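You operate a simulated robot arm through the tools that you are given. There is no shell and no other tool.

You are at the controls of a simulated robot arm. One attempt, no reset.

## Task
Pack up the test rig: vent, wind the pump out, reset the pop lamp, zero its dials, bench lamp off.
Fine: leave the yellow vent lever open; the dials are the orange and the white one.

Only the result counts: the job must be done as asked and must still hold three seconds after the hand-in. Knocking over, shifting, dropping, spilling or breaking anything else fails it.

## Robot
A 6-joint arm with a two-finger gripper, fixed in place. Base frame: the origin is at the foot of the arm, x ahead of it, y to its left, z up; the work surface is at about z = 0.88. Units: m, degrees, N and s.
Its first joint turns from -166.0 to 166.0 degrees. Payload 3.43 kg.
The TCP is the grasp point between the finger pads, 0.02 m short of the fingertips. In the tool frame z runs along the fingers and y along their closing line. Largest opening 0.19 m; the body of the gripper starts 0.248 m behind the TCP.
Orientation is that of the tool frame in the base frame, as a unit quaternion [x, y, z, w]. With the fingers straight down and closing along the base's y, the tool's x points along the base's -x, its y along +y and its z along -z.

## Interface
- The arm moves only by the tool send_rows. Its argument "rows" is a list of rows, each an object (a shift or turn left out is 0, a gripper value left out holds the last) with "rotation": the turn, a rotation vector about the tool's x, y, z in degrees, a list of three; "linear": the shift along the tool's x, y, z in m, a list of three; "grip": the gripper command, from -1 (shut) to 1 (fully open), values between in proportion. In form: [{"rotation": [rx, ry, rz], "linear": [tx, ty, tz], "grip": grip}, ...]. A call has 1 to 20 rows; each row shifts and turns the commanded pose from where the row before left it, along the tool's axes as they then stand. A row lasts 0.2 s, in which the tool goes at most 0.05 m and 8.6 degrees; a call with a longer step from one row to the next is refused whole, and so is a gripper value outside its range. Where a pose cannot be reached the arm comes as near as it can. A force on the tool above 40 N (or 10 N above the force at the start of the call, whichever is more), or a blocked arm, ends the call early, and 0.2 s more pass. Each finger travels about 0.153 m/s and halts on what it meets, pressing with about 32 N; the grip force reading is that of the motor and also rises with nothing between the fingers. The clock runs only during rows and for 0.2 s after the last one: add rows that do not move to give the fingers time. The reply holds the time, the measured pose of the TCP, the force on the tool along the base axes, the opening and the grip force, in the units named above and with some noise, with the torque about the TCP (base axes, N m) and any sound that the robot's microphone picked up.
- Cameras (640 x 400 px; columns grow to the right, rows downward): "scene" is fixed at [0.4, -0.4996, 1.6848]; the picture's right is [0.04, -1.00, 0.00], its down [-0.97, -0.04, -0.22] and it looks along [0.22, 0.01, -0.98] (base axes); focal length 214 px, centre (320, 200). "wrist" rides on the gripper at [0.07, -0.008, -0.288] in the tool frame; the picture's right is [0.12, 0.99, 0.00], its down [-0.96, 0.11, -0.25] and it looks along [-0.25, 0.03, 0.97] (tool axes); focal length 261 px, centre (320, 200). There is no depth. A picture from a camera that has moved, and an enlarged one, comes with that camera's place and axes in the base frame and with its lens.
- grab_frame(camera): a new picture of that camera. The clock stands still meanwhile.
- move_column(by): slides the trunk up (or, below 0, down) by that many m; the arm rides with it, the base frame stays. It gives what a move gives, with no picture.
- inspect(camera, box): a new picture of the part [left, top, right, bottom] of that camera's present view, enlarged. The clock stands still meanwhile.
- finish_job(): hands the job in; it is judged then, once.

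Nothing tells you positions but the pictures and the camera data. Unless the task says otherwise, let go and move clear before handing in.

The tools are called after ">>>" as a command line: name --argument value ..., lists and objects as JSON in quotes. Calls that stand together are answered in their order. send_rows: Moves the arm, as the interface text tells. Its arguments: {"type":"object","properties":{"rows":{"type":"array","items":{"type":"object","properties":{"rotation":{"type":"array","items":{"type":"number"}},"linear":{"type":"array","items":{"type":"number"}},"grip":{"type":"number"}}}}},"required":["rows"]} The other tools are called the same way: move_column (by) slides the trunk up or down; grab_frame (camera) takes a picture; inspect (camera, box) takes an enlarged picture of a part of a camera's view; finish_job () hands the job in.

At the start:

```text
t: 0.0
tool_pos: [0.5917, -0.4619, 1.2671]
ee_rot: [-0.002, 1.0, 0.001, 0.0]
ft_force: [-0.6, 0.2, 0.1]
wrist_torque: [-0.01, 0.01, 0.02]
gripper_width: 0.1903
finger_force: 0.0
trunk travel left (down, up): [-0.25, 0.19]
```

scene: 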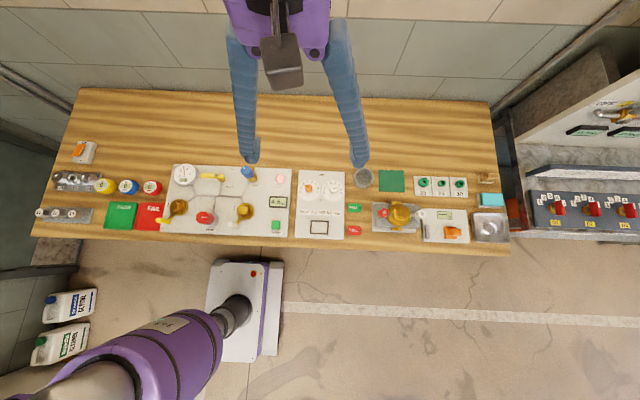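
wrist: 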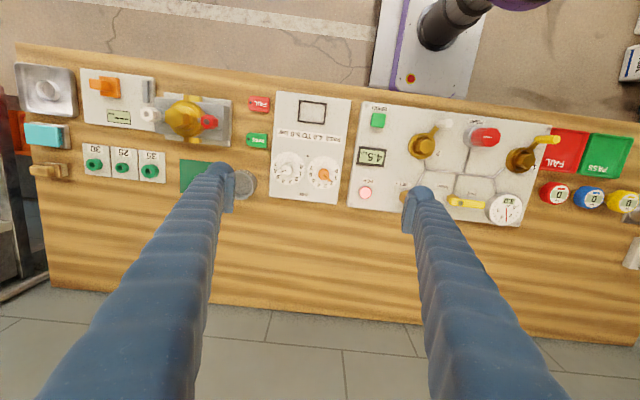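

I see a bench with several panels: a pressure rig at the left, a two-dial panel in the middle, and other equipment at the right. I'll enlarge the views before moving anything.

>>> inspect --camera "scene" --box '[150, 150, 300, 245]'

>>> inspect --camera "scene" --box '[280, 150, 400, 245]'

>>> inspect --camera "scene" --box '[370, 160, 520, 250]'

>>> inspect --camera "scene" --box '[30, 130, 180, 240]'

>>> inspect --camera "wrist" --box '[340, 90, 560, 240]'

>>> inspect --camera "wrist" --box '[230, 80, 370, 220]'

>>> inspect --camera "wrist" --box '[10, 50, 250, 210]'

```text
4.21 times, centred on (225, 198) of scene
camera zoom: at [0.4, -0.4996, 1.6848], right [0.04, -1.0, 0.0], down [-0.97, -0.04, -0.22], along [0.22, 0.01, -0.98], focal length 903 px, centre (720, 210)
```

zoom: 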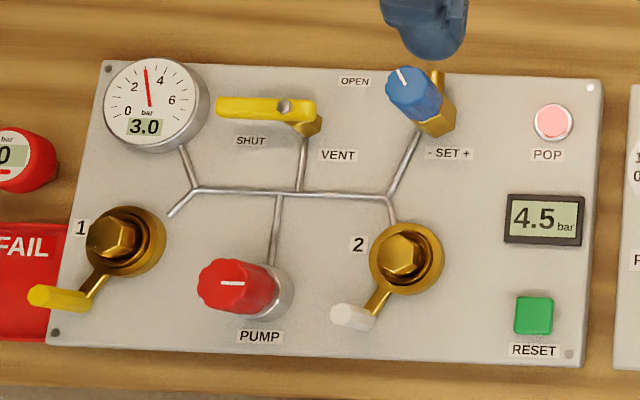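

```text
4.21 times, centred on (340, 198) of scene
camera zoom: at [0.4, -0.4996, 1.6848], right [0.04, -1.0, 0.0], down [-0.97, -0.04, -0.22], along [0.22, 0.01, -0.98], focal length 903 px, centre (236, 210)
```

zoom: 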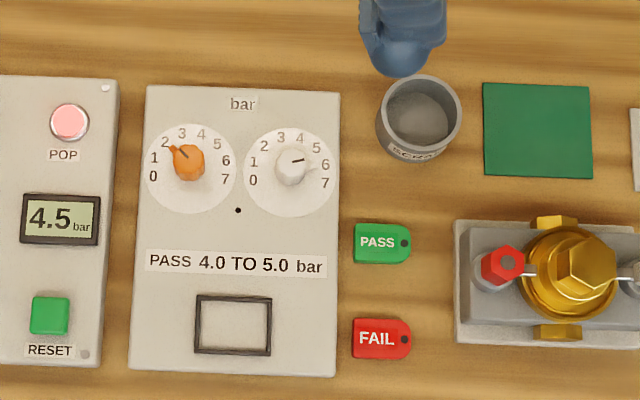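

```text
4.27 times, centred on (445, 205) of scene
camera zoom: at [0.4, -0.4996, 1.6848], right [0.04, -1.0, 0.0], down [-0.97, -0.04, -0.22], along [0.22, 0.01, -0.98], focal length 915 px, centre (-213, 179)
```

zoom: 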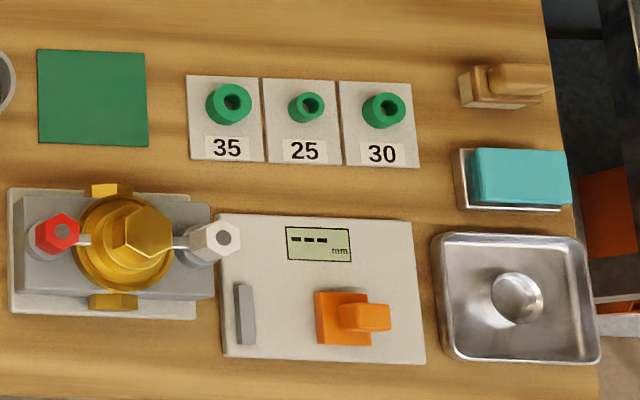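

```text
3.64 times, centred on (105, 185) of scene
camera zoom: at [0.4, -0.4996, 1.6848], right [0.04, -1.0, 0.0], down [-0.97, -0.04, -0.22], along [0.22, 0.01, -0.98], focal length 780 px, centre (1102, 254)
```

zoom: 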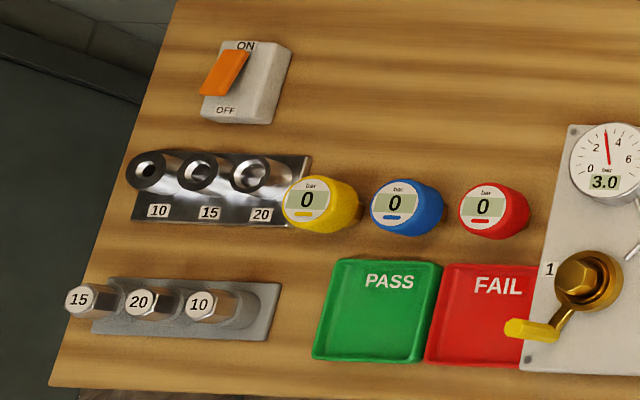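

```text
2.67 times, centred on (450, 165) of wrist
camera zoom: at [0.5203, -0.4702, 1.556], right [-0.12, 0.99, 0.0], down [0.96, 0.12, 0.25], along [0.24, 0.03, -0.97], focal length 695 px, centre (-27, 293)
```

zoom: 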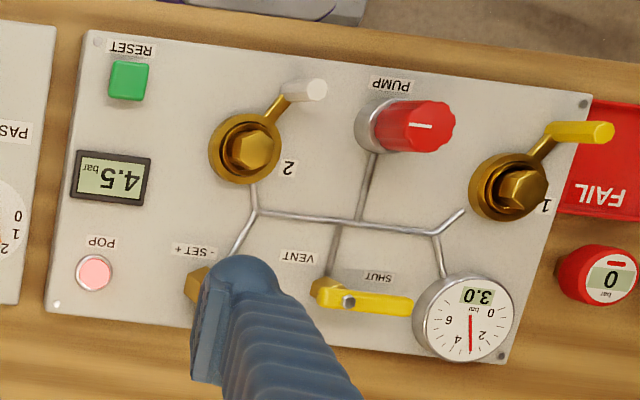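

```text
2.86 times, centred on (300, 150) of wrist
camera zoom: at [0.5203, -0.4702, 1.556], right [-0.12, 0.99, 0.0], down [0.96, 0.12, 0.25], along [0.24, 0.03, -0.97], focal length 745 px, centre (377, 343)
```

zoom: 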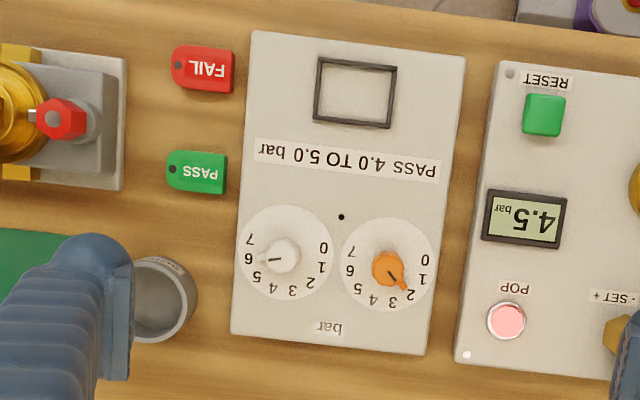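

```text
2.50 times, centred on (130, 130) of wrist
camera zoom: at [0.5203, -0.4702, 1.556], right [-0.12, 0.99, 0.0], down [0.96, 0.12, 0.25], along [0.24, 0.03, -0.97], focal length 652 px, centre (795, 375)
```

zoom: 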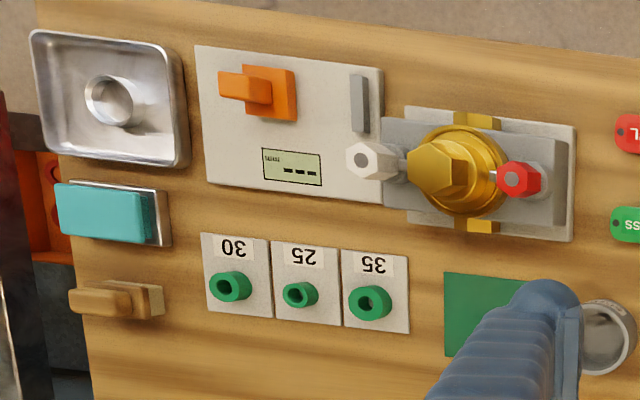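

The rig panel is roughly at x 0.45–0.68, y -0.25–0.02, with the dial panel beside it and the bench lamp switch near (0.74, 0.45). I'll move the wrist camera over the rig for a closer look.

>>> send_rows --rows '[{"linear": [0.011, 0.0425, 0.012], "grip": 1}, {"linear": [0.011, 0.0425, 0.012]}, {"linear": [0.011, 0.0425, 0.012]}, {"linear": [0.011, 0.0425, 0.012]}, {"linear": [0.011, 0.0425, 0.012]}, {"linear": [0.011, 0.0425, 0.012]}, {"linear": [0.011, 0.0425, 0.012]}, {"linear": [0.011, 0.0425, 0.012]}, {}, {}]'

>>> grab_frame --camera "wrist"

>>> grab_frame --camera "scene"

```text
t: 2.2
tool_pos: [0.5028, -0.1241, 1.1734]
ee_rot: [0.001, 1.0, 0.001, 0.0]
ft_force: [-0.3, -0.8, -0.1]
wrist_torque: [0.1, -0.01, 0.01]
gripper_width: 0.1901
finger_force: 0.0
trunk travel left (down, up): [-0.25, 0.19]
```

```text
taken
camera wrist: at [0.4321, -0.1328, 1.4619], right [-0.12, 0.99, 0.0], down [0.96, 0.12, 0.25], along [0.25, 0.03, -0.97], focal length 261 px, centre (320, 200)
```

wrist: 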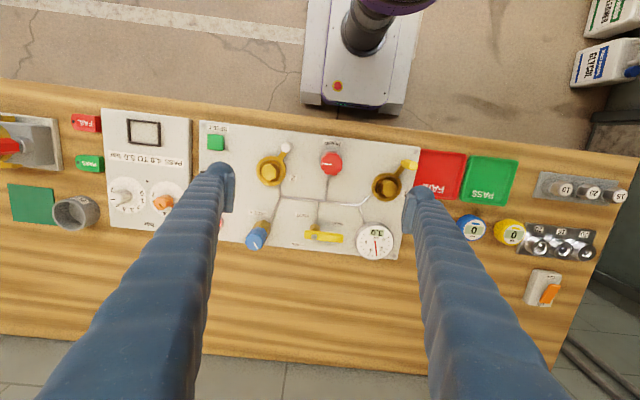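

```text
taken
```

scene: 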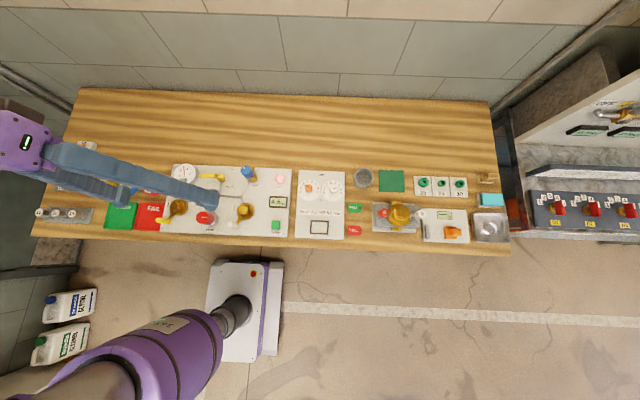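

The rig is well framed between the fingers. I'll enlarge the vent lever, pump and surroundings.

>>> inspect --camera "wrist" --box '[195, 115, 435, 265]'

>>> inspect --camera "wrist" --box '[290, 200, 410, 275]'

>>> inspect --camera "wrist" --box '[290, 130, 410, 205]'

>>> inspect --camera "wrist" --box '[500, 160, 640, 320]'

>>> inspect --camera "wrist" --box '[90, 100, 230, 240]'

```text
2.67 times, centred on (315, 190) of wrist
camera zoom: at [0.4321, -0.1328, 1.4619], right [-0.12, 0.99, 0.0], down [0.96, 0.12, 0.25], along [0.25, 0.03, -0.97], focal length 695 px, centre (333, 227)
```

zoom: 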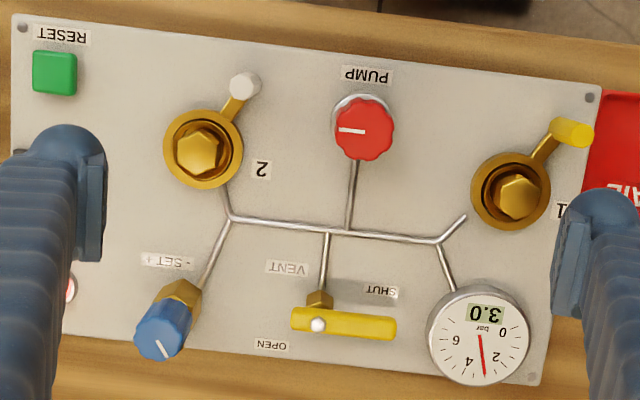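

```text
5.33 times, centred on (350, 238) of wrist
camera zoom: at [0.4321, -0.1328, 1.4619], right [-0.12, 0.99, 0.0], down [0.96, 0.12, 0.25], along [0.25, 0.03, -0.97], focal length 1390 px, centre (160, 0)
```

zoom: 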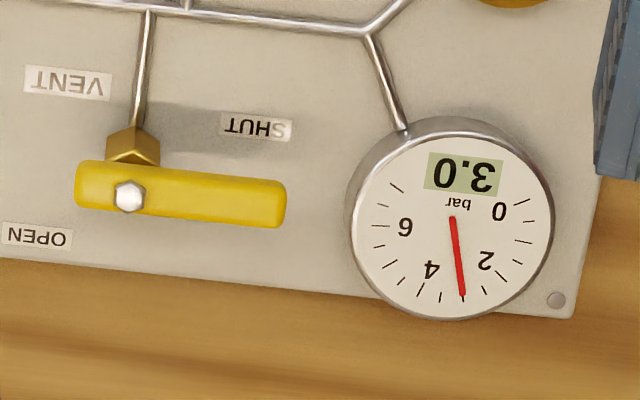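

```text
5.33 times, centred on (350, 168) of wrist
camera zoom: at [0.4321, -0.1328, 1.4619], right [-0.12, 0.99, 0.0], down [0.96, 0.12, 0.25], along [0.25, 0.03, -0.97], focal length 1390 px, centre (160, 373)
```

zoom: 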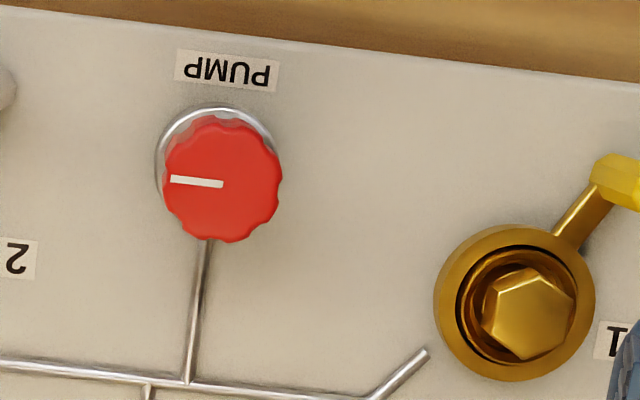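

```text
2.50 times, centred on (570, 240) of wrist
camera zoom: at [0.4321, -0.1328, 1.4619], right [-0.12, 0.99, 0.0], down [0.96, 0.12, 0.25], along [0.25, 0.03, -0.97], focal length 652 px, centre (-305, 100)
```

zoom: 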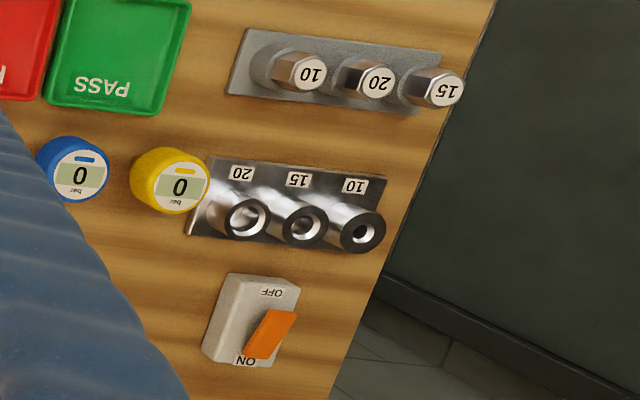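

```text
2.86 times, centred on (160, 170) of wrist
camera zoom: at [0.4321, -0.1328, 1.4619], right [-0.12, 0.99, 0.0], down [0.96, 0.12, 0.25], along [0.25, 0.03, -0.97], focal length 745 px, centre (777, 286)
```

zoom: 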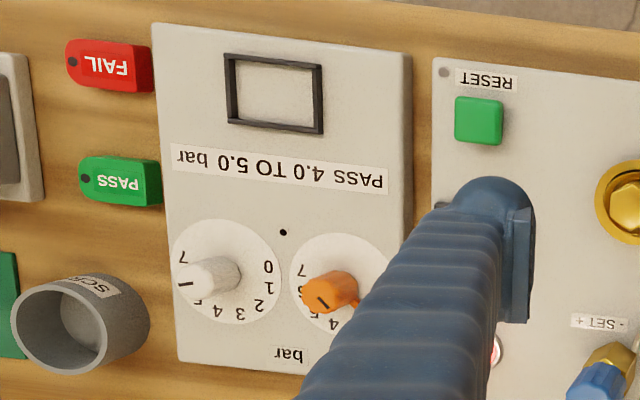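

The vent lever points to SHUT (+y), and the pump knob is a fluted vertical cylinder about 45 mm across. I need heights, so I'll take a second wrist view from a shifted position for triangulation.

>>> send_rows --rows '[{"linear": [-0.04, 0.025, 0.0]}, {"linear": [-0.04, 0.025, 0.0]}, {"linear": [-0.04, 0.025, 0.0]}, {"linear": [-0.04, 0.025, 0.0]}, {}, {}]'

>>> grab_frame --camera "wrist"

```text
t: 3.6
tool_pos: [0.6622, -0.0239, 1.1719]
ee_rot: [0.001, 1.0, 0.0, -0.001]
ft_force: [0.6, 0.6, -0.6]
wrist_torque: [0.09, 0.01, 0.01]
gripper_width: 0.1899
finger_force: 0.1
trunk travel left (down, up): [-0.25, 0.19]
```

```text
taken
camera wrist: at [0.5919, -0.0319, 1.4602], right [-0.12, 0.99, 0.0], down [0.96, 0.12, 0.25], along [0.24, 0.03, -0.97], focal length 261 px, centre (320, 200)
```

wrist: 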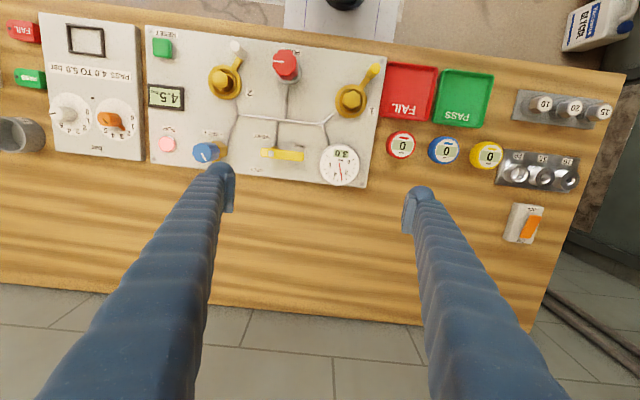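

>>> inspect --camera "wrist" --box '[230, 30, 350, 105]'

>>> inspect --camera "wrist" --box '[240, 115, 360, 190]'

>>> inspect --camera "wrist" --box '[130, 25, 250, 100]'

>>> inspect --camera "wrist" --box '[130, 85, 250, 160]'

>>> inspect --camera "wrist" --box '[30, 85, 150, 160]'

>>> inspect --camera "wrist" --box '[480, 180, 600, 255]'

```text
5.33 times, centred on (290, 68) of wrist
camera zoom: at [0.5919, -0.0319, 1.4602], right [-0.12, 0.99, 0.0], down [0.96, 0.12, 0.25], along [0.24, 0.03, -0.97], focal length 1390 px, centre (480, 907)
```

zoom: 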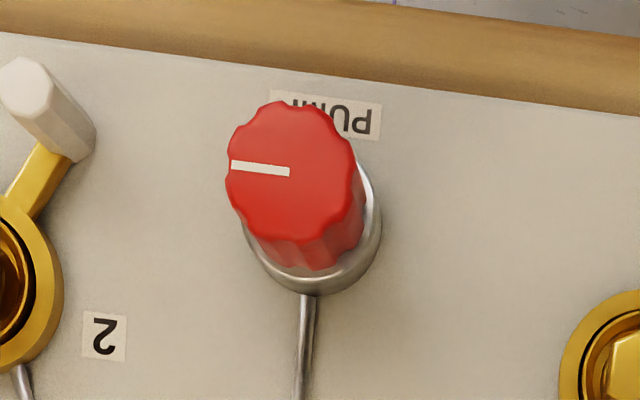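

```text
5.33 times, centred on (300, 152) of wrist
camera zoom: at [0.5919, -0.0319, 1.4602], right [-0.12, 0.99, 0.0], down [0.96, 0.12, 0.25], along [0.24, 0.03, -0.97], focal length 1390 px, centre (427, 453)
```

zoom: 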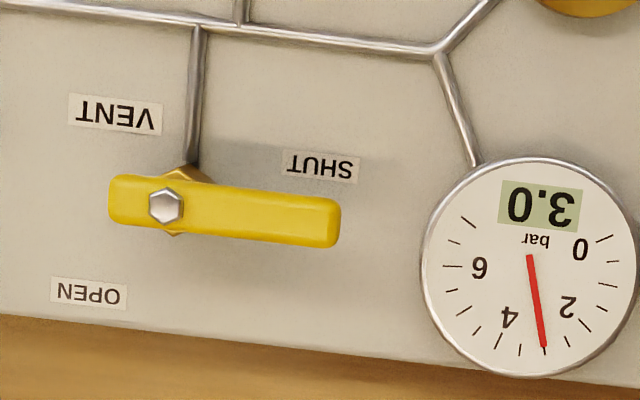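

```text
5.33 times, centred on (190, 62) of wrist
camera zoom: at [0.5919, -0.0319, 1.4602], right [-0.12, 0.99, 0.0], down [0.96, 0.12, 0.25], along [0.24, 0.03, -0.97], focal length 1390 px, centre (1013, 933)
```

zoom: 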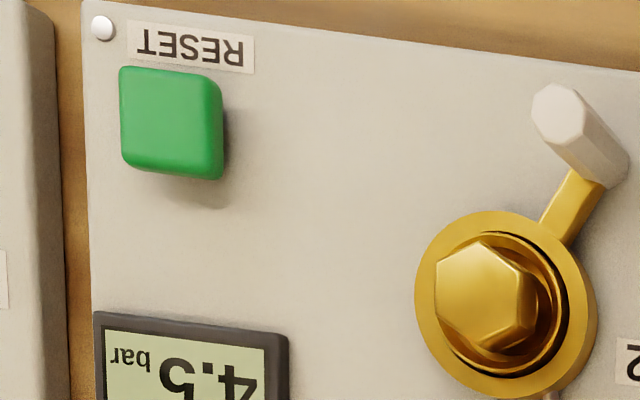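

```text
5.33 times, centred on (190, 122) of wrist
camera zoom: at [0.5919, -0.0319, 1.4602], right [-0.12, 0.99, 0.0], down [0.96, 0.12, 0.25], along [0.24, 0.03, -0.97], focal length 1390 px, centre (1013, 613)
```

zoom: 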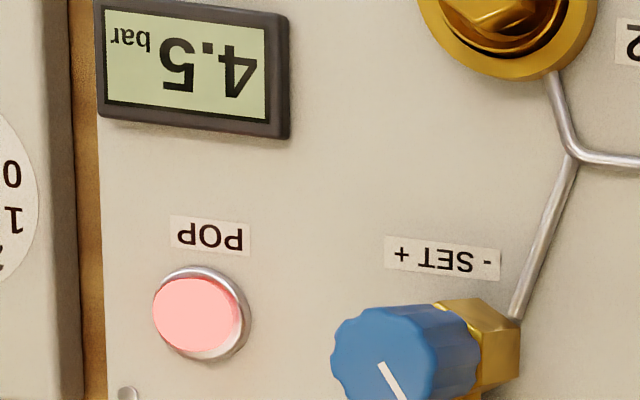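

```text
5.33 times, centred on (90, 122) of wrist
camera zoom: at [0.5919, -0.0319, 1.4602], right [-0.12, 0.99, 0.0], down [0.96, 0.12, 0.25], along [0.24, 0.03, -0.97], focal length 1390 px, centre (1547, 613)
```

zoom: 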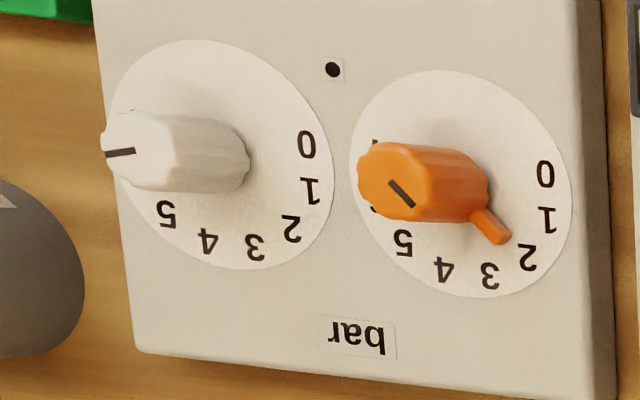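

```text
5.33 times, centred on (540, 218) of wrist
camera zoom: at [0.5919, -0.0319, 1.4602], right [-0.12, 0.99, 0.0], down [0.96, 0.12, 0.25], along [0.24, 0.03, -0.97], focal length 1390 px, centre (-853, 107)
```

zoom: 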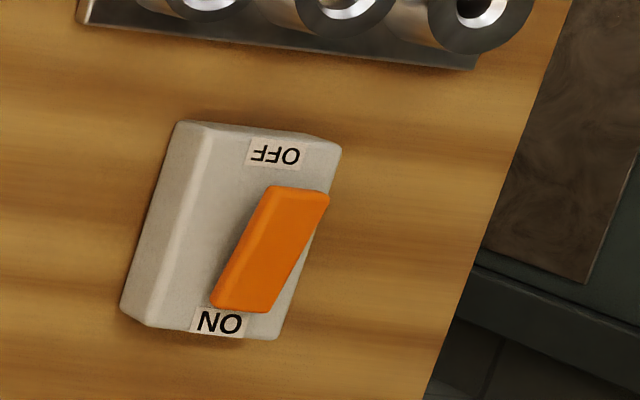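

Triangulated: vent pivot ≈ (0.640, -0.120, 0.955) with its lever tip at y ≈ -0.057, panel surface z ≈ 0.911, pump axis ≈ (0.483, -0.104) with top at 0.974, and RESET ≈ (0.475, -0.338, 0.93). Next I'll close the fingers and come down beside the vent lever on its -x side.

>>> send_rows --rows '[{"grip": -1}, {"grip": -1}, {"grip": -1}, {"linear": [0.032, -0.0255, 0]}, {"linear": [0.032, -0.0255, 0]}, {"linear": [0, 0, 0.0425]}, {"linear": [0, 0, 0.0425]}, {"linear": [0, 0, 0.0425]}, {"linear": [0, 0, 0.0425]}, {}, {}]'

>>> grab_frame --camera "wrist"

>>> grab_frame --camera "scene"

```text
t: 6.0
tool_pos: [0.599, -0.0731, 1.0015]
ee_rot: [-0.001, 1.0, 0.0, -0.002]
ft_force: [0.2, 0.9, 0.4]
wrist_torque: [0.0, -0.01, -0.01]
gripper_width: 0.0002
finger_force: 32.6
trunk travel left (down, up): [-0.25, 0.19]
```

```text
taken
camera wrist: at [0.528, -0.0811, 1.2899], right [-0.12, 0.99, 0.0], down [0.96, 0.12, 0.25], along [0.24, 0.03, -0.97], focal length 261 px, centre (320, 200)
```

wrist: 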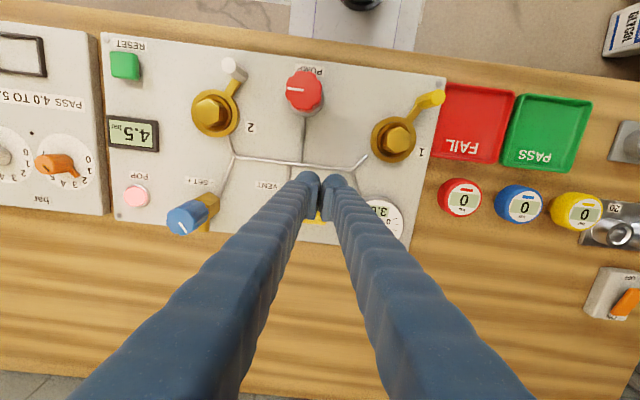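

```text
taken
```

scene: 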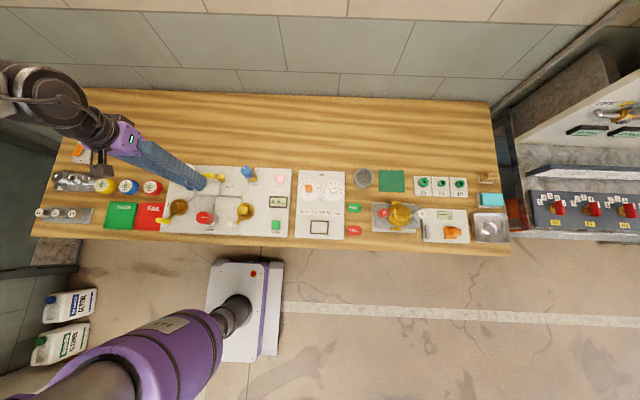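

>>> inspect --camera "scene" --box '[165, 150, 265, 215]'

>>> inspect --camera "wrist" --box '[270, 150, 410, 250]'

```text
6.15 times, centred on (215, 182) of scene
camera zoom: at [0.4, -0.4996, 1.6848], right [0.04, -1.0, 0.0], down [-0.97, -0.04, -0.22], along [0.22, 0.01, -0.98], focal length 1320 px, centre (966, 308)
```

zoom: 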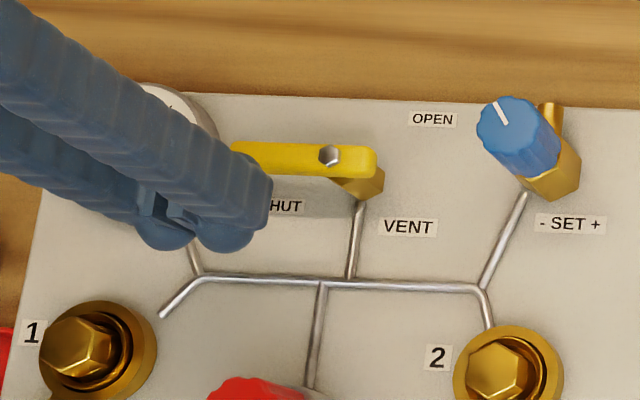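

```text
4.00 times, centred on (340, 200) of wrist
camera zoom: at [0.528, -0.0811, 1.2899], right [-0.12, 0.99, 0.0], down [0.96, 0.12, 0.25], along [0.24, 0.03, -0.97], focal length 1043 px, centre (240, 200)
```

zoom: 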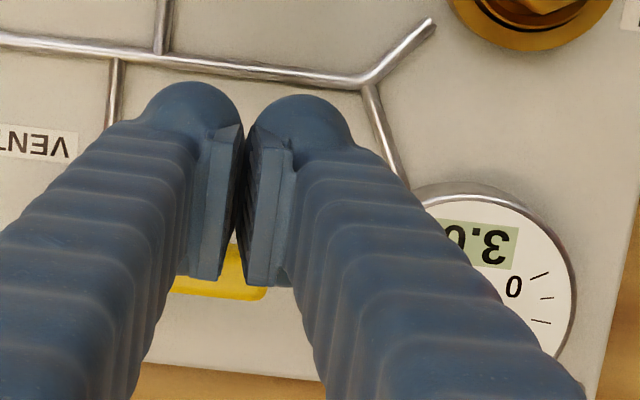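

The fingers are closed and sit just on the -x side of the lever. I'll lower so the tips are level with the lever but still above the panel.

>>> send_rows --rows '[{"linear": [0, 0, 0.02]}, {"linear": [0, 0, 0.02]}, {"linear": [0, 0, 0.014]}, {}]'

>>> inspect --camera "scene" --box '[165, 150, 265, 215]'

>>> inspect --camera "wrist" --box '[270, 150, 410, 250]'

```text
t: 7.0
tool_pos: [0.5986, -0.0726, 0.9477]
ee_rot: [-0.001, 1.0, 0.0, -0.001]
ft_force: [-0.2, -0.1, -0.7]
wrist_torque: [0.0, -0.04, -0.01]
gripper_width: 0.0001
finger_force: 31.7
trunk travel left (down, up): [-0.25, 0.19]
```

```text
6.15 times, centred on (215, 182) of scene
camera zoom: at [0.4, -0.4996, 1.6848], right [0.04, -1.0, 0.0], down [-0.97, -0.04, -0.22], along [0.22, 0.01, -0.98], focal length 1320 px, centre (966, 308)
```

zoom: 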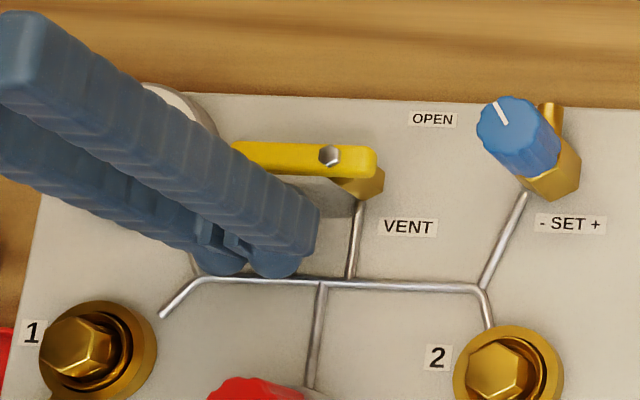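

```text
4.00 times, centred on (340, 200) of wrist
camera zoom: at [0.5275, -0.0809, 1.2358], right [-0.12, 0.99, 0.0], down [0.96, 0.12, 0.25], along [0.24, 0.03, -0.97], focal length 1043 px, centre (240, 200)
```

zoom: 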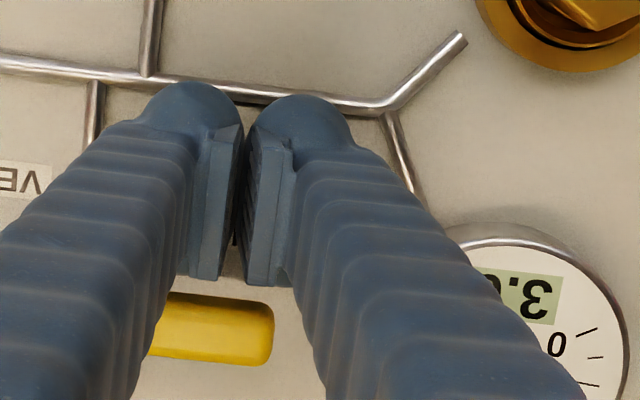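

The tips are beside the lever with no contact force. I'll push the lever along an arc about its pivot, turning the tool with it; the first half comes now.

>>> send_rows --rows '[{"linear": [-0.0104, -0.0024, 0]}, {"linear": [-0.00614, 0.00366, 0], "rotation": [0, 0, 7.5]}, {"linear": [-0.00614, 0.00366, 0], "rotation": [0, 0, 7.5]}, {"linear": [-0.00614, 0.00366, 0], "rotation": [0, 0, 7.5]}, {"linear": [-0.00614, 0.00366, 0], "rotation": [0, 0, 7.5]}, {"linear": [-0.00614, 0.00366, 0], "rotation": [0, 0, 7.5]}, {"linear": [-0.00614, 0.00366, 0], "rotation": [0, 0, 7.5]}]'

>>> inspect --camera "scene" --box '[165, 150, 265, 215]'

>>> grab_frame --camera "wrist"

```text
t: 8.6
tool_pos: [0.6502, -0.0664, 0.9472]
ee_rot: [0.382, 0.924, 0.0, -0.001]
ft_force: [-0.9, 1.3, -0.8]
wrist_torque: [0.02, 0.03, -0.02]
gripper_width: 0.0
finger_force: 34.2
trunk travel left (down, up): [-0.25, 0.19]
```

```text
6.15 times, centred on (215, 182) of scene
camera zoom: at [0.4, -0.4996, 1.6848], right [0.04, -1.0, 0.0], down [-0.97, -0.04, -0.22], along [0.22, 0.01, -0.98], focal length 1320 px, centre (966, 308)
```

zoom: 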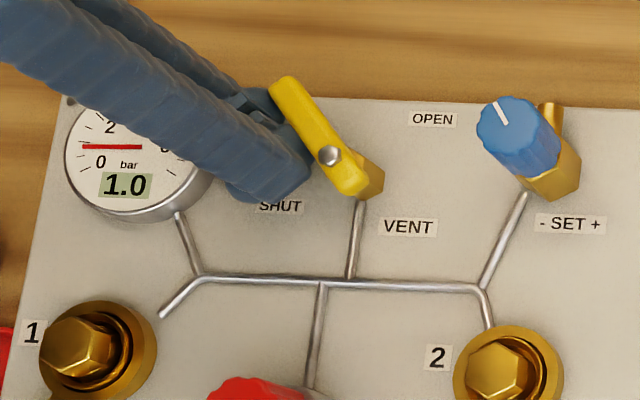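

```text
taken
camera wrist: at [0.5938, -0.0224, 1.2362], right [0.62, 0.79, 0.0], down [0.76, -0.6, 0.25], along [0.19, -0.15, -0.97], focal length 261 px, centre (320, 200)
```

wrist: 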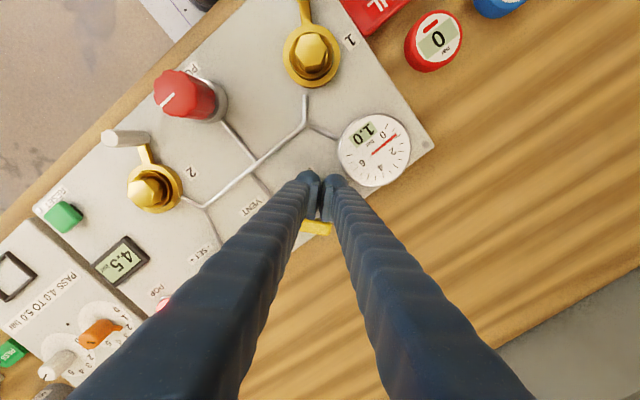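

The lever is following the fingers and the gauge already reads 1.0 bar on its way down. I'll carry on with the rest of the quarter turn.

>>> send_rows --rows '[{"linear": [-0.00614, 0.00366, 0], "rotation": [0, 0, 7.5]}, {"linear": [-0.00614, 0.00366, 0], "rotation": [0, 0, 7.5]}, {"linear": [-0.00614, 0.00366, 0], "rotation": [0, 0, 7.5]}, {"linear": [-0.00614, 0.00366, 0], "rotation": [0, 0, 7.5]}, {"linear": [-0.00614, 0.00366, 0], "rotation": [0, 0, 7.5]}, {"linear": [-0.00614, 0.00366, 0], "rotation": [0, 0, 7.5]}, {}]'

>>> inspect --camera "scene" --box '[165, 150, 265, 215]'

>>> grab_frame --camera "wrist"

```text
t: 10.2
tool_pos: [0.6849, -0.0867, 0.9484]
ee_rot: [0.707, 0.707, -0.001, 0.0]
ft_force: [-0.6, 13.2, 0.6]
wrist_torque: [0.08, 0.04, -0.09]
gripper_width: 0.006
finger_force: 33.8
trunk travel left (down, up): [-0.25, 0.19]
```

```text
6.15 times, centred on (215, 182) of scene
camera zoom: at [0.4, -0.4996, 1.6848], right [0.04, -1.0, 0.0], down [-0.97, -0.04, -0.22], along [0.22, 0.01, -0.98], focal length 1320 px, centre (966, 308)
```

zoom: 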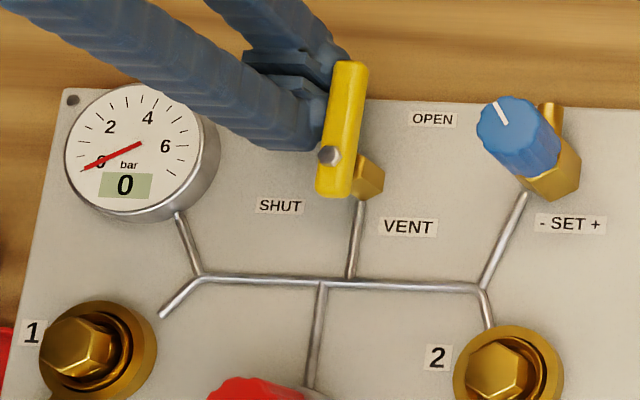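

```text
taken
camera wrist: at [0.6766, -0.0165, 1.2362], right [0.99, 0.12, 0.0], down [0.12, -0.96, 0.25], along [0.03, -0.25, -0.97], focal length 261 px, centre (320, 200)
```

wrist: 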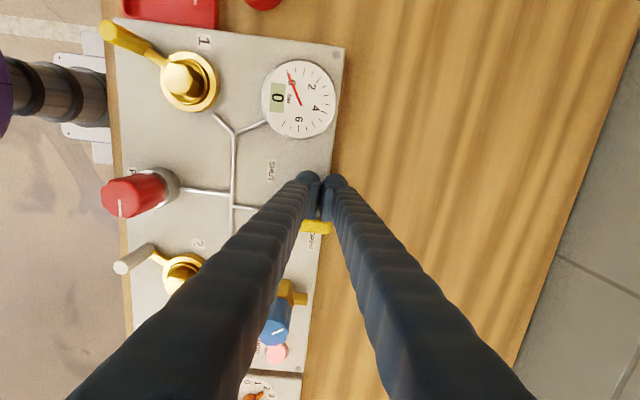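

Vent is fully open against its stop and the gauge reads 0. I'll back off the lever, rise, and go over the pump knob with a modest finger opening.

>>> send_rows --rows '[{"linear": [0.008, 0, 0]}, {"linear": [0, 0, -0.04]}, {"linear": [0, 0, -0.04]}, {"linear": [0, 0, -0.04]}, {"linear": [0, 0, -0.04], "grip": -0.3}, {"linear": [-0.0052, -0.0404, 0]}, {"linear": [-0.0052, -0.0404, 0]}, {"linear": [-0.0052, -0.0404, 0]}, {"linear": [-0.0052, -0.0404, 0]}, {"linear": [-0.0052, -0.0404, 0]}, {}, {}]'

>>> grab_frame --camera "wrist"

>>> inspect --camera "scene" --box '[150, 150, 300, 245]'

```text
t: 12.8
tool_pos: [0.4832, -0.1072, 1.1087]
ee_rot: [0.707, 0.708, 0.0, 0.0]
ft_force: [-0.2, 1.6, -0.2]
wrist_torque: [-0.01, -0.02, -0.02]
gripper_width: 0.0663
finger_force: 0.0
trunk travel left (down, up): [-0.25, 0.19]
```

```text
taken
camera wrist: at [0.4742, -0.0367, 1.396], right [0.99, 0.12, 0.0], down [0.12, -0.96, 0.25], along [0.03, -0.25, -0.97], focal length 261 px, centre (320, 200)
```

wrist: 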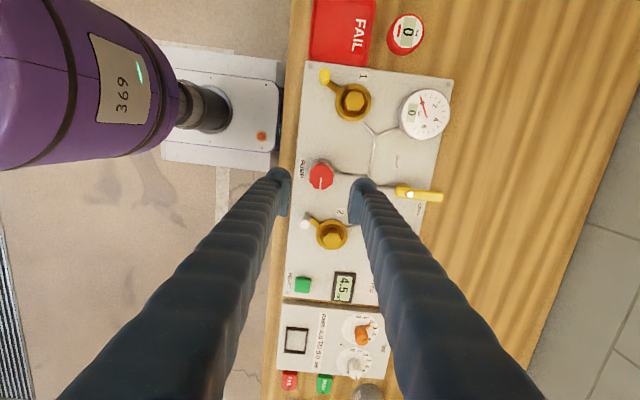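

```text
4.21 times, centred on (225, 198) of scene
camera zoom: at [0.4, -0.4996, 1.6848], right [0.04, -1.0, 0.0], down [-0.97, -0.04, -0.22], along [0.22, 0.01, -0.98], focal length 903 px, centre (720, 210)
```

zoom: 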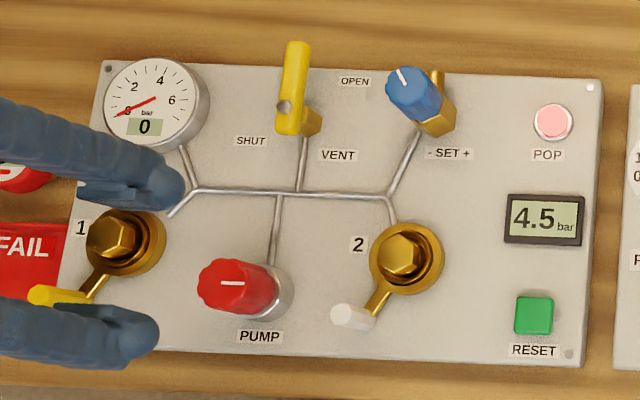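

The vent lever stayed open and the gauge stays at 0. I'll enlarge the wrist view of the pump to re-check its axis against the tool.

>>> inspect --camera "wrist" --box '[260, 130, 400, 220]'

```text
4.44 times, centred on (330, 175) of wrist
camera zoom: at [0.4742, -0.0367, 1.396], right [0.99, 0.12, 0.0], down [0.12, -0.96, 0.25], along [0.03, -0.25, -0.97], focal length 1158 px, centre (276, 311)
```

zoom: 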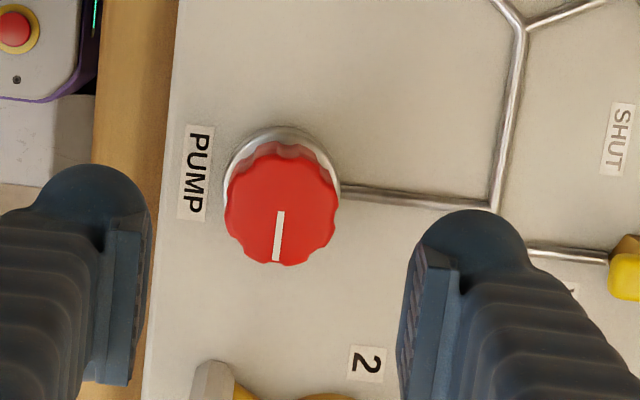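

The pump axis checks out at about (0.484, -0.1045). I'll centre on it, lower until the pads are around the knob, and close.

>>> send_rows --rows '[{"linear": [0.0027, 0.0006, 0.03]}, {"linear": [0, 0, 0.04]}, {"linear": [0, 0, 0.04]}, {"linear": [0, 0, 0.035]}, {"linear": [0, 0, 0.0107]}, {}]'

>>> inspect --camera "wrist" --box '[260, 130, 400, 220]'

>>> inspect --camera "scene" --box '[150, 150, 300, 245]'

```text
t: 14.2
tool_pos: [0.4838, -0.1043, 0.9514]
ee_rot: [0.706, 0.708, -0.001, 0.0]
ft_force: [0.1, 0.1, 0.2]
wrist_torque: [-0.03, -0.01, 0.01]
gripper_width: 0.0664
finger_force: 0.1
trunk travel left (down, up): [-0.25, 0.19]
```

```text
4.44 times, centred on (330, 175) of wrist
camera zoom: at [0.4742, -0.0341, 1.2405], right [0.99, 0.12, 0.0], down [0.12, -0.96, 0.25], along [0.03, -0.25, -0.97], focal length 1158 px, centre (276, 311)
```

zoom: 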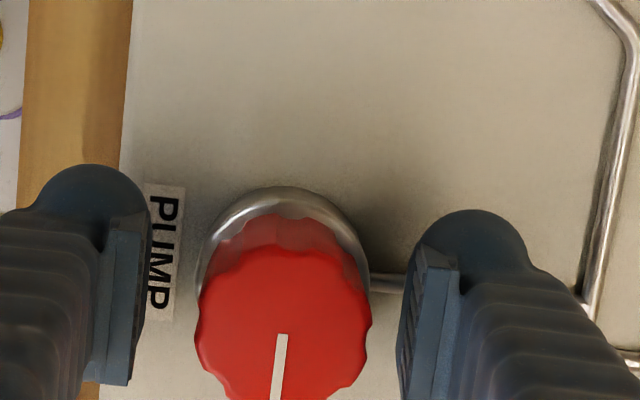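

```text
4.21 times, centred on (225, 198) of scene
camera zoom: at [0.4, -0.4996, 1.6848], right [0.04, -1.0, 0.0], down [-0.97, -0.04, -0.22], along [0.22, 0.01, -0.98], focal length 903 px, centre (720, 210)
```

zoom: 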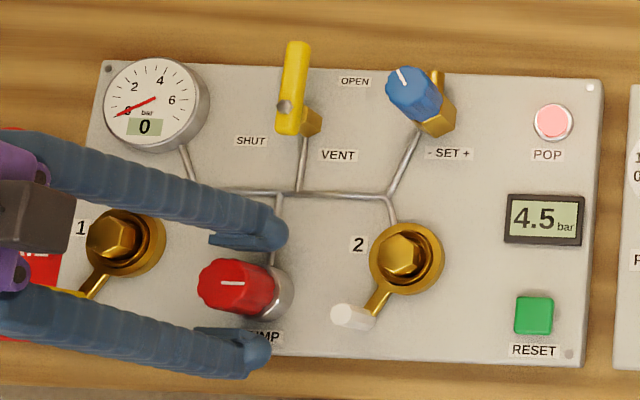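

The knob sits centred between the pads. Closing on it now.

>>> send_rows --rows '[{"grip": -1}, {}, {}]'

```text
t: 15.0
tool_pos: [0.4852, -0.105, 0.9513]
ee_rot: [0.706, 0.708, 0.0, 0.001]
ft_force: [11.5, -3.4, 3.2]
wrist_torque: [-0.05, -0.16, 0.03]
gripper_width: 0.0406
finger_force: 45.1
trunk travel left (down, up): [-0.25, 0.19]
```

Gripped at 40.6 mm, with a slight sideways pull showing the axis is about 1.5 mm further in +x. I'll correct for that and start turning counter-clockwise (as seen from above) to wind out.

>>> send_rows --rows '[{"linear": [-0.0005, 0.0016, 0]}, {}, {"rotation": [0, 0, -8]}, {"rotation": [0, 0, -8]}, {"rotation": [0, 0, -8]}, {"rotation": [0, 0, -8]}, {}]'

>>> inspect --camera "scene" --box '[150, 150, 300, 245]'

>>> inspect --camera "wrist" --box '[250, 130, 410, 250]'

```text
t: 16.6
tool_pos: [0.4848, -0.1056, 0.952]
ee_rot: [0.484, 0.875, 0.0, -0.001]
ft_force: [3.4, -3.9, -3.5]
wrist_torque: [0.0, -0.09, 0.0]
gripper_width: 0.0408
finger_force: 44.8
trunk travel left (down, up): [-0.25, 0.19]
```

```text
4.21 times, centred on (225, 198) of scene
camera zoom: at [0.4, -0.4996, 1.6848], right [0.04, -1.0, 0.0], down [-0.97, -0.04, -0.22], along [0.22, 0.01, -0.98], focal length 903 px, centre (720, 210)
```

zoom: 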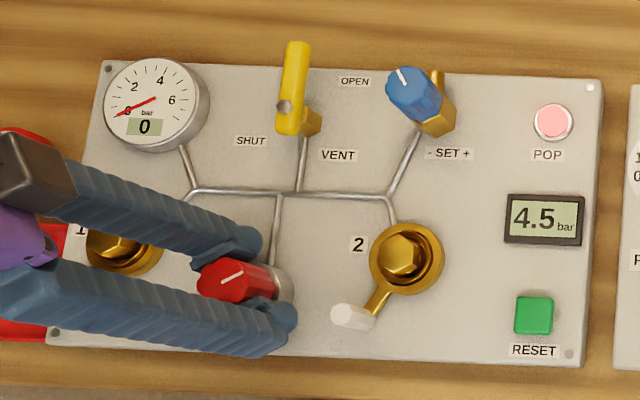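

```text
3.33 times, centred on (330, 190) of wrist
camera zoom: at [0.4403, -0.0498, 1.2408], right [0.78, 0.63, 0.0], down [0.61, -0.75, 0.25], along [0.15, -0.19, -0.97], focal length 869 px, centre (287, 233)
```

zoom: 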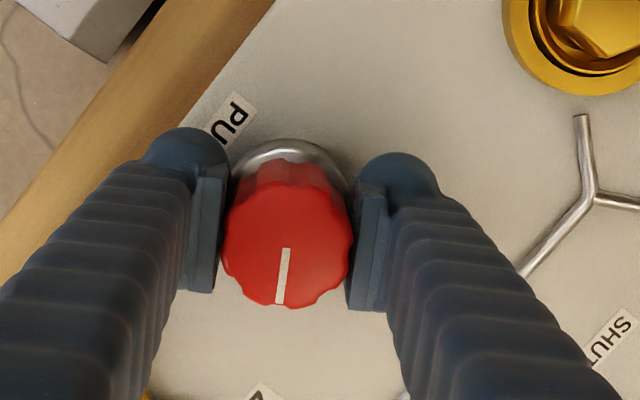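

The knob follows counter-clockwise with little resistance. I'll continue the stroke.

>>> send_rows --rows '[{"rotation": [0, 0, -8]}, {"rotation": [0, 0, -8]}, {"rotation": [0, 0, -8]}, {"rotation": [0, 0, -8]}, {"rotation": [0, 0, -8]}, {"rotation": [0, 0, -8]}, {"rotation": [0, 0, -8]}, {"rotation": [0, 0, -8]}, {"rotation": [0, 0, -8]}, {}]'

>>> inspect --camera "scene" --box '[150, 150, 300, 245]'

>>> inspect --camera "wrist" --box '[250, 130, 410, 250]'

```text
t: 18.8
tool_pos: [0.4846, -0.1047, 0.9525]
ee_rot: [-0.123, 0.992, 0.0, 0.0]
ft_force: [-3.5, -9.2, 1.4]
wrist_torque: [-0.09, 0.05, -0.97]
gripper_width: 0.0408
finger_force: 45.0
trunk travel left (down, up): [-0.25, 0.19]
```

```text
4.21 times, centred on (225, 198) of scene
camera zoom: at [0.4, -0.4996, 1.6848], right [0.04, -1.0, 0.0], down [-0.97, -0.04, -0.22], along [0.22, 0.01, -0.98], focal length 903 px, centre (720, 210)
```

zoom: 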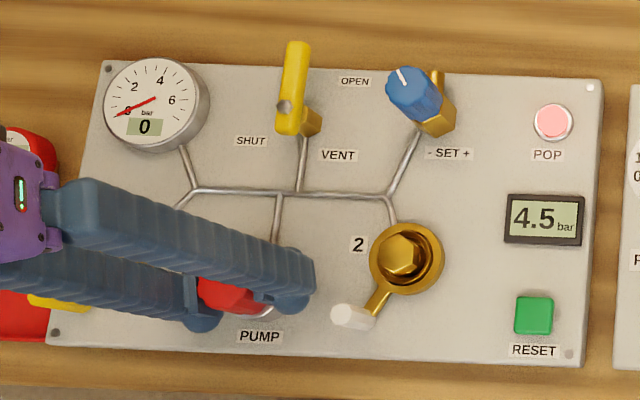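

```text
3.33 times, centred on (330, 190) of wrist
camera zoom: at [0.4178, -0.1301, 1.2409], right [-0.36, 0.93, 0.0], down [0.9, 0.35, 0.25], along [0.23, 0.09, -0.97], focal length 869 px, centre (287, 233)
```

zoom: 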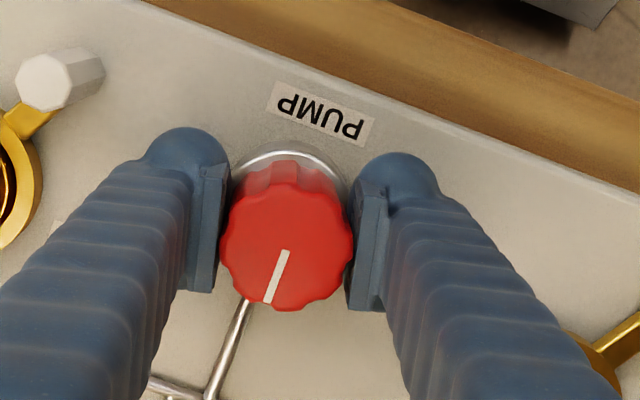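

Resistance has risen to about 1 N·m and the knob slipped slightly in the pads with its tick now pointing +x (12 o'clock), so it seems to have reached its stop. I'll release, rise, and check the tick and knob height.

>>> send_rows --rows '[{"grip": -0.35}, {"grip": -0.35}, {"linear": [0, 0, -0.04]}, {"linear": [0, 0, -0.04]}, {"linear": [0, 0, -0.04]}, {"linear": [0, 0, -0.04]}, {}]'

>>> inspect --camera "wrist" --box '[250, 130, 410, 250]'

>>> inspect --camera "scene" --box '[150, 150, 300, 245]'

```text
t: 20.4
tool_pos: [0.4854, -0.1037, 1.1148]
ee_rot: [-0.123, 0.992, 0.0, -0.002]
ft_force: [-0.4, 0.0, 0.3]
wrist_torque: [0.0, 0.01, 0.03]
gripper_width: 0.0617
finger_force: 0.0
trunk travel left (down, up): [-0.25, 0.19]
```

```text
3.33 times, centred on (330, 190) of wrist
camera zoom: at [0.4189, -0.1298, 1.4025], right [-0.36, 0.93, 0.0], down [0.91, 0.35, 0.25], along [0.23, 0.09, -0.97], focal length 869 px, centre (287, 233)
```

zoom: 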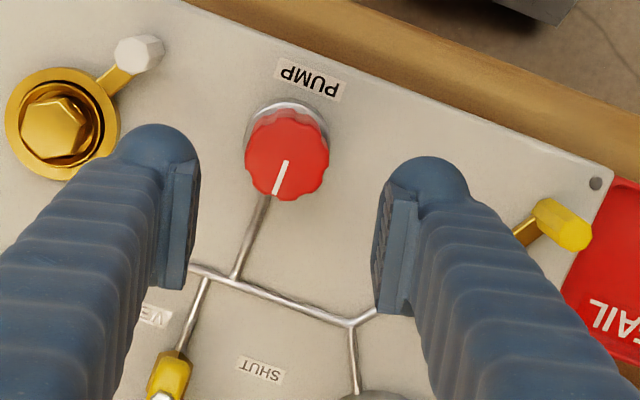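

```text
4.21 times, centred on (225, 198) of scene
camera zoom: at [0.4, -0.4996, 1.6848], right [0.04, -1.0, 0.0], down [-0.97, -0.04, -0.22], along [0.22, 0.01, -0.98], focal length 903 px, centre (720, 210)
```

zoom: 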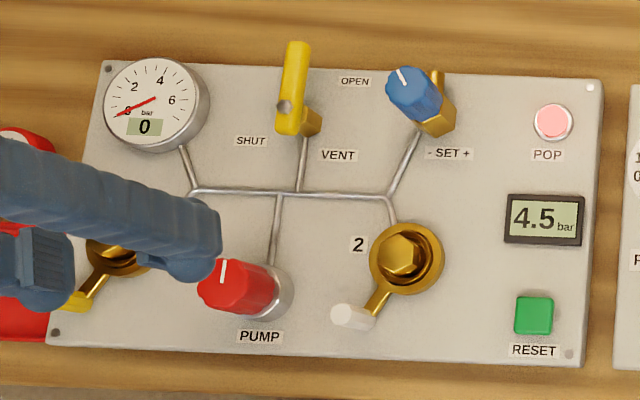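

The tick now points exactly to 12 o'clock and the knob is against its out stop. Next I'll square the tool, close the fingers, and move over the RESET button at about (0.475, -0.335).

>>> send_rows --rows '[{"rotation": [0, 0, 7], "grip": -1}, {"rotation": [0, 0, 7.1]}, {"linear": [0.0021, -0.0462, 0]}, {"linear": [0.0021, -0.0462, 0]}, {"linear": [0.0021, -0.0462, 0]}, {"linear": [0.0021, -0.0462, 0]}, {"linear": [0.0021, -0.0462, 0]}, {}]'

>>> inspect --camera "wrist" --box '[240, 100, 400, 220]'

>>> grab_frame --camera "scene"

```text
t: 22.2
tool_pos: [0.4731, -0.3367, 1.1136]
ee_rot: [0.0, 1.0, 0.0, 0.0]
ft_force: [0.5, -0.2, 0.3]
wrist_torque: [0.08, 0.04, -0.03]
gripper_width: 0.0
finger_force: 32.2
trunk travel left (down, up): [-0.25, 0.19]
```

```text
3.33 times, centred on (320, 160) of wrist
camera zoom: at [0.4023, -0.3448, 1.4024], right [-0.12, 0.99, 0.0], down [0.96, 0.11, 0.25], along [0.25, 0.03, -0.97], focal length 869 px, centre (320, 333)
```

zoom: 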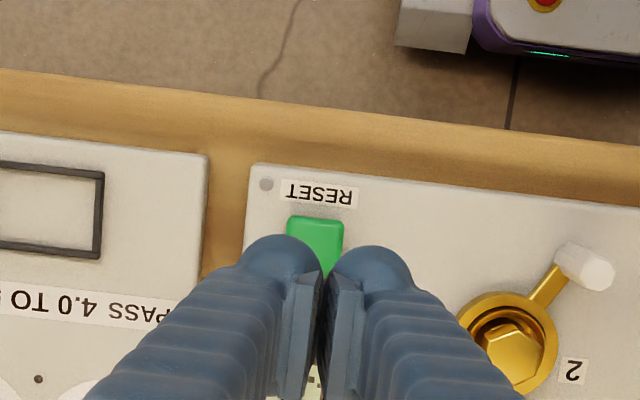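

```text
taken
```

scene: 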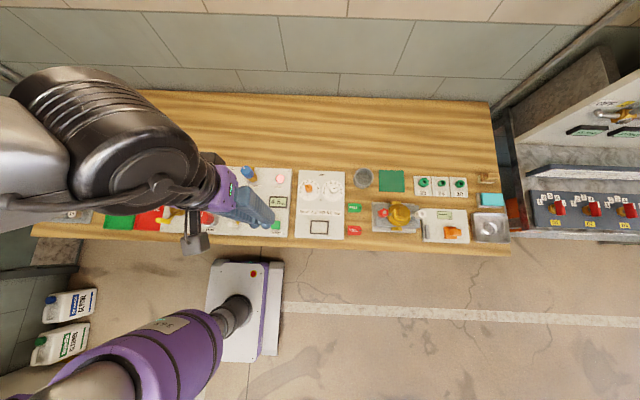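

The button is right under the fingertips with ample clearance to the neighbouring panel. Lowering to just above it, then pressing gently.

>>> send_rows --rows '[{"linear": [0, -0.002, 0.04]}, {"linear": [0, 0, 0.04]}, {"linear": [0, 0, 0.04]}, {"linear": [0, 0, 0.035]}, {}]'

>>> send_rows --rows '[{"linear": [0, 0, 0.004]}, {"linear": [0, 0, 0.004]}, {}]'

>>> inspect --camera "scene" --box '[230, 160, 330, 240]'

```text
t: 23.4
tool_pos: [0.4708, -0.3388, 0.9575]
ee_rot: [0.0, 1.0, 0.0, 0.0]
ft_force: [-0.6, 0.3, 0.5]
wrist_torque: [0.04, 0.0, 0.01]
gripper_width: 0.0
finger_force: 31.9
trunk travel left (down, up): [-0.25, 0.19]
```

```text
t: 24.2
tool_pos: [0.475, -0.3379, 0.9494]
ee_rot: [-0.001, 1.0, 0.001, 0.001]
ft_force: [-0.6, 1.0, 0.1]
wrist_torque: [0.0, -0.02, -0.04]
gripper_width: 0.0002
finger_force: 31.6
trunk travel left (down, up): [-0.25, 0.19]
```

```text
5.00 times, centred on (280, 200) of scene
camera zoom: at [0.4, -0.4996, 1.6848], right [0.04, -1.0, 0.0], down [-0.97, -0.04, -0.22], along [0.22, 0.01, -0.98], focal length 1072 px, centre (520, 200)
```

zoom: 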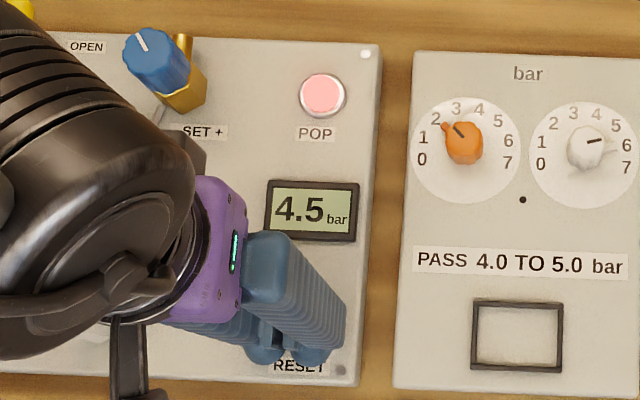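

No contact yet and the lamp is still lit. I'll keep pressing down in small steps, watching force.

>>> send_rows --rows '[{"linear": [0, 0, 0.003]}, {"linear": [0, 0, 0.003]}, {}]'

>>> inspect --camera "scene" --box '[230, 160, 330, 240]'

```text
t: 25.0
tool_pos: [0.4744, -0.3376, 0.9432]
ee_rot: [0.0, 1.0, 0.0, -0.001]
ft_force: [-0.9, -0.5, 1.7]
wrist_torque: [-0.03, 0.01, -0.02]
gripper_width: 0.006
finger_force: 34.2
trunk travel left (down, up): [-0.25, 0.19]
heard: click
```

```text
5.00 times, centred on (280, 200) of scene
camera zoom: at [0.4, -0.4996, 1.6848], right [0.04, -1.0, 0.0], down [-0.97, -0.04, -0.22], along [0.22, 0.01, -0.98], focal length 1072 px, centre (520, 200)
```

zoom: 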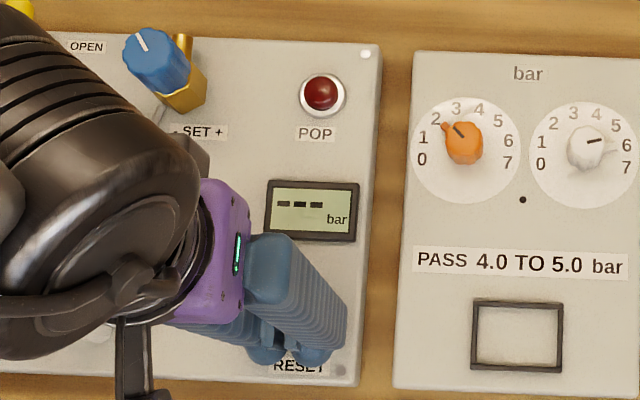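

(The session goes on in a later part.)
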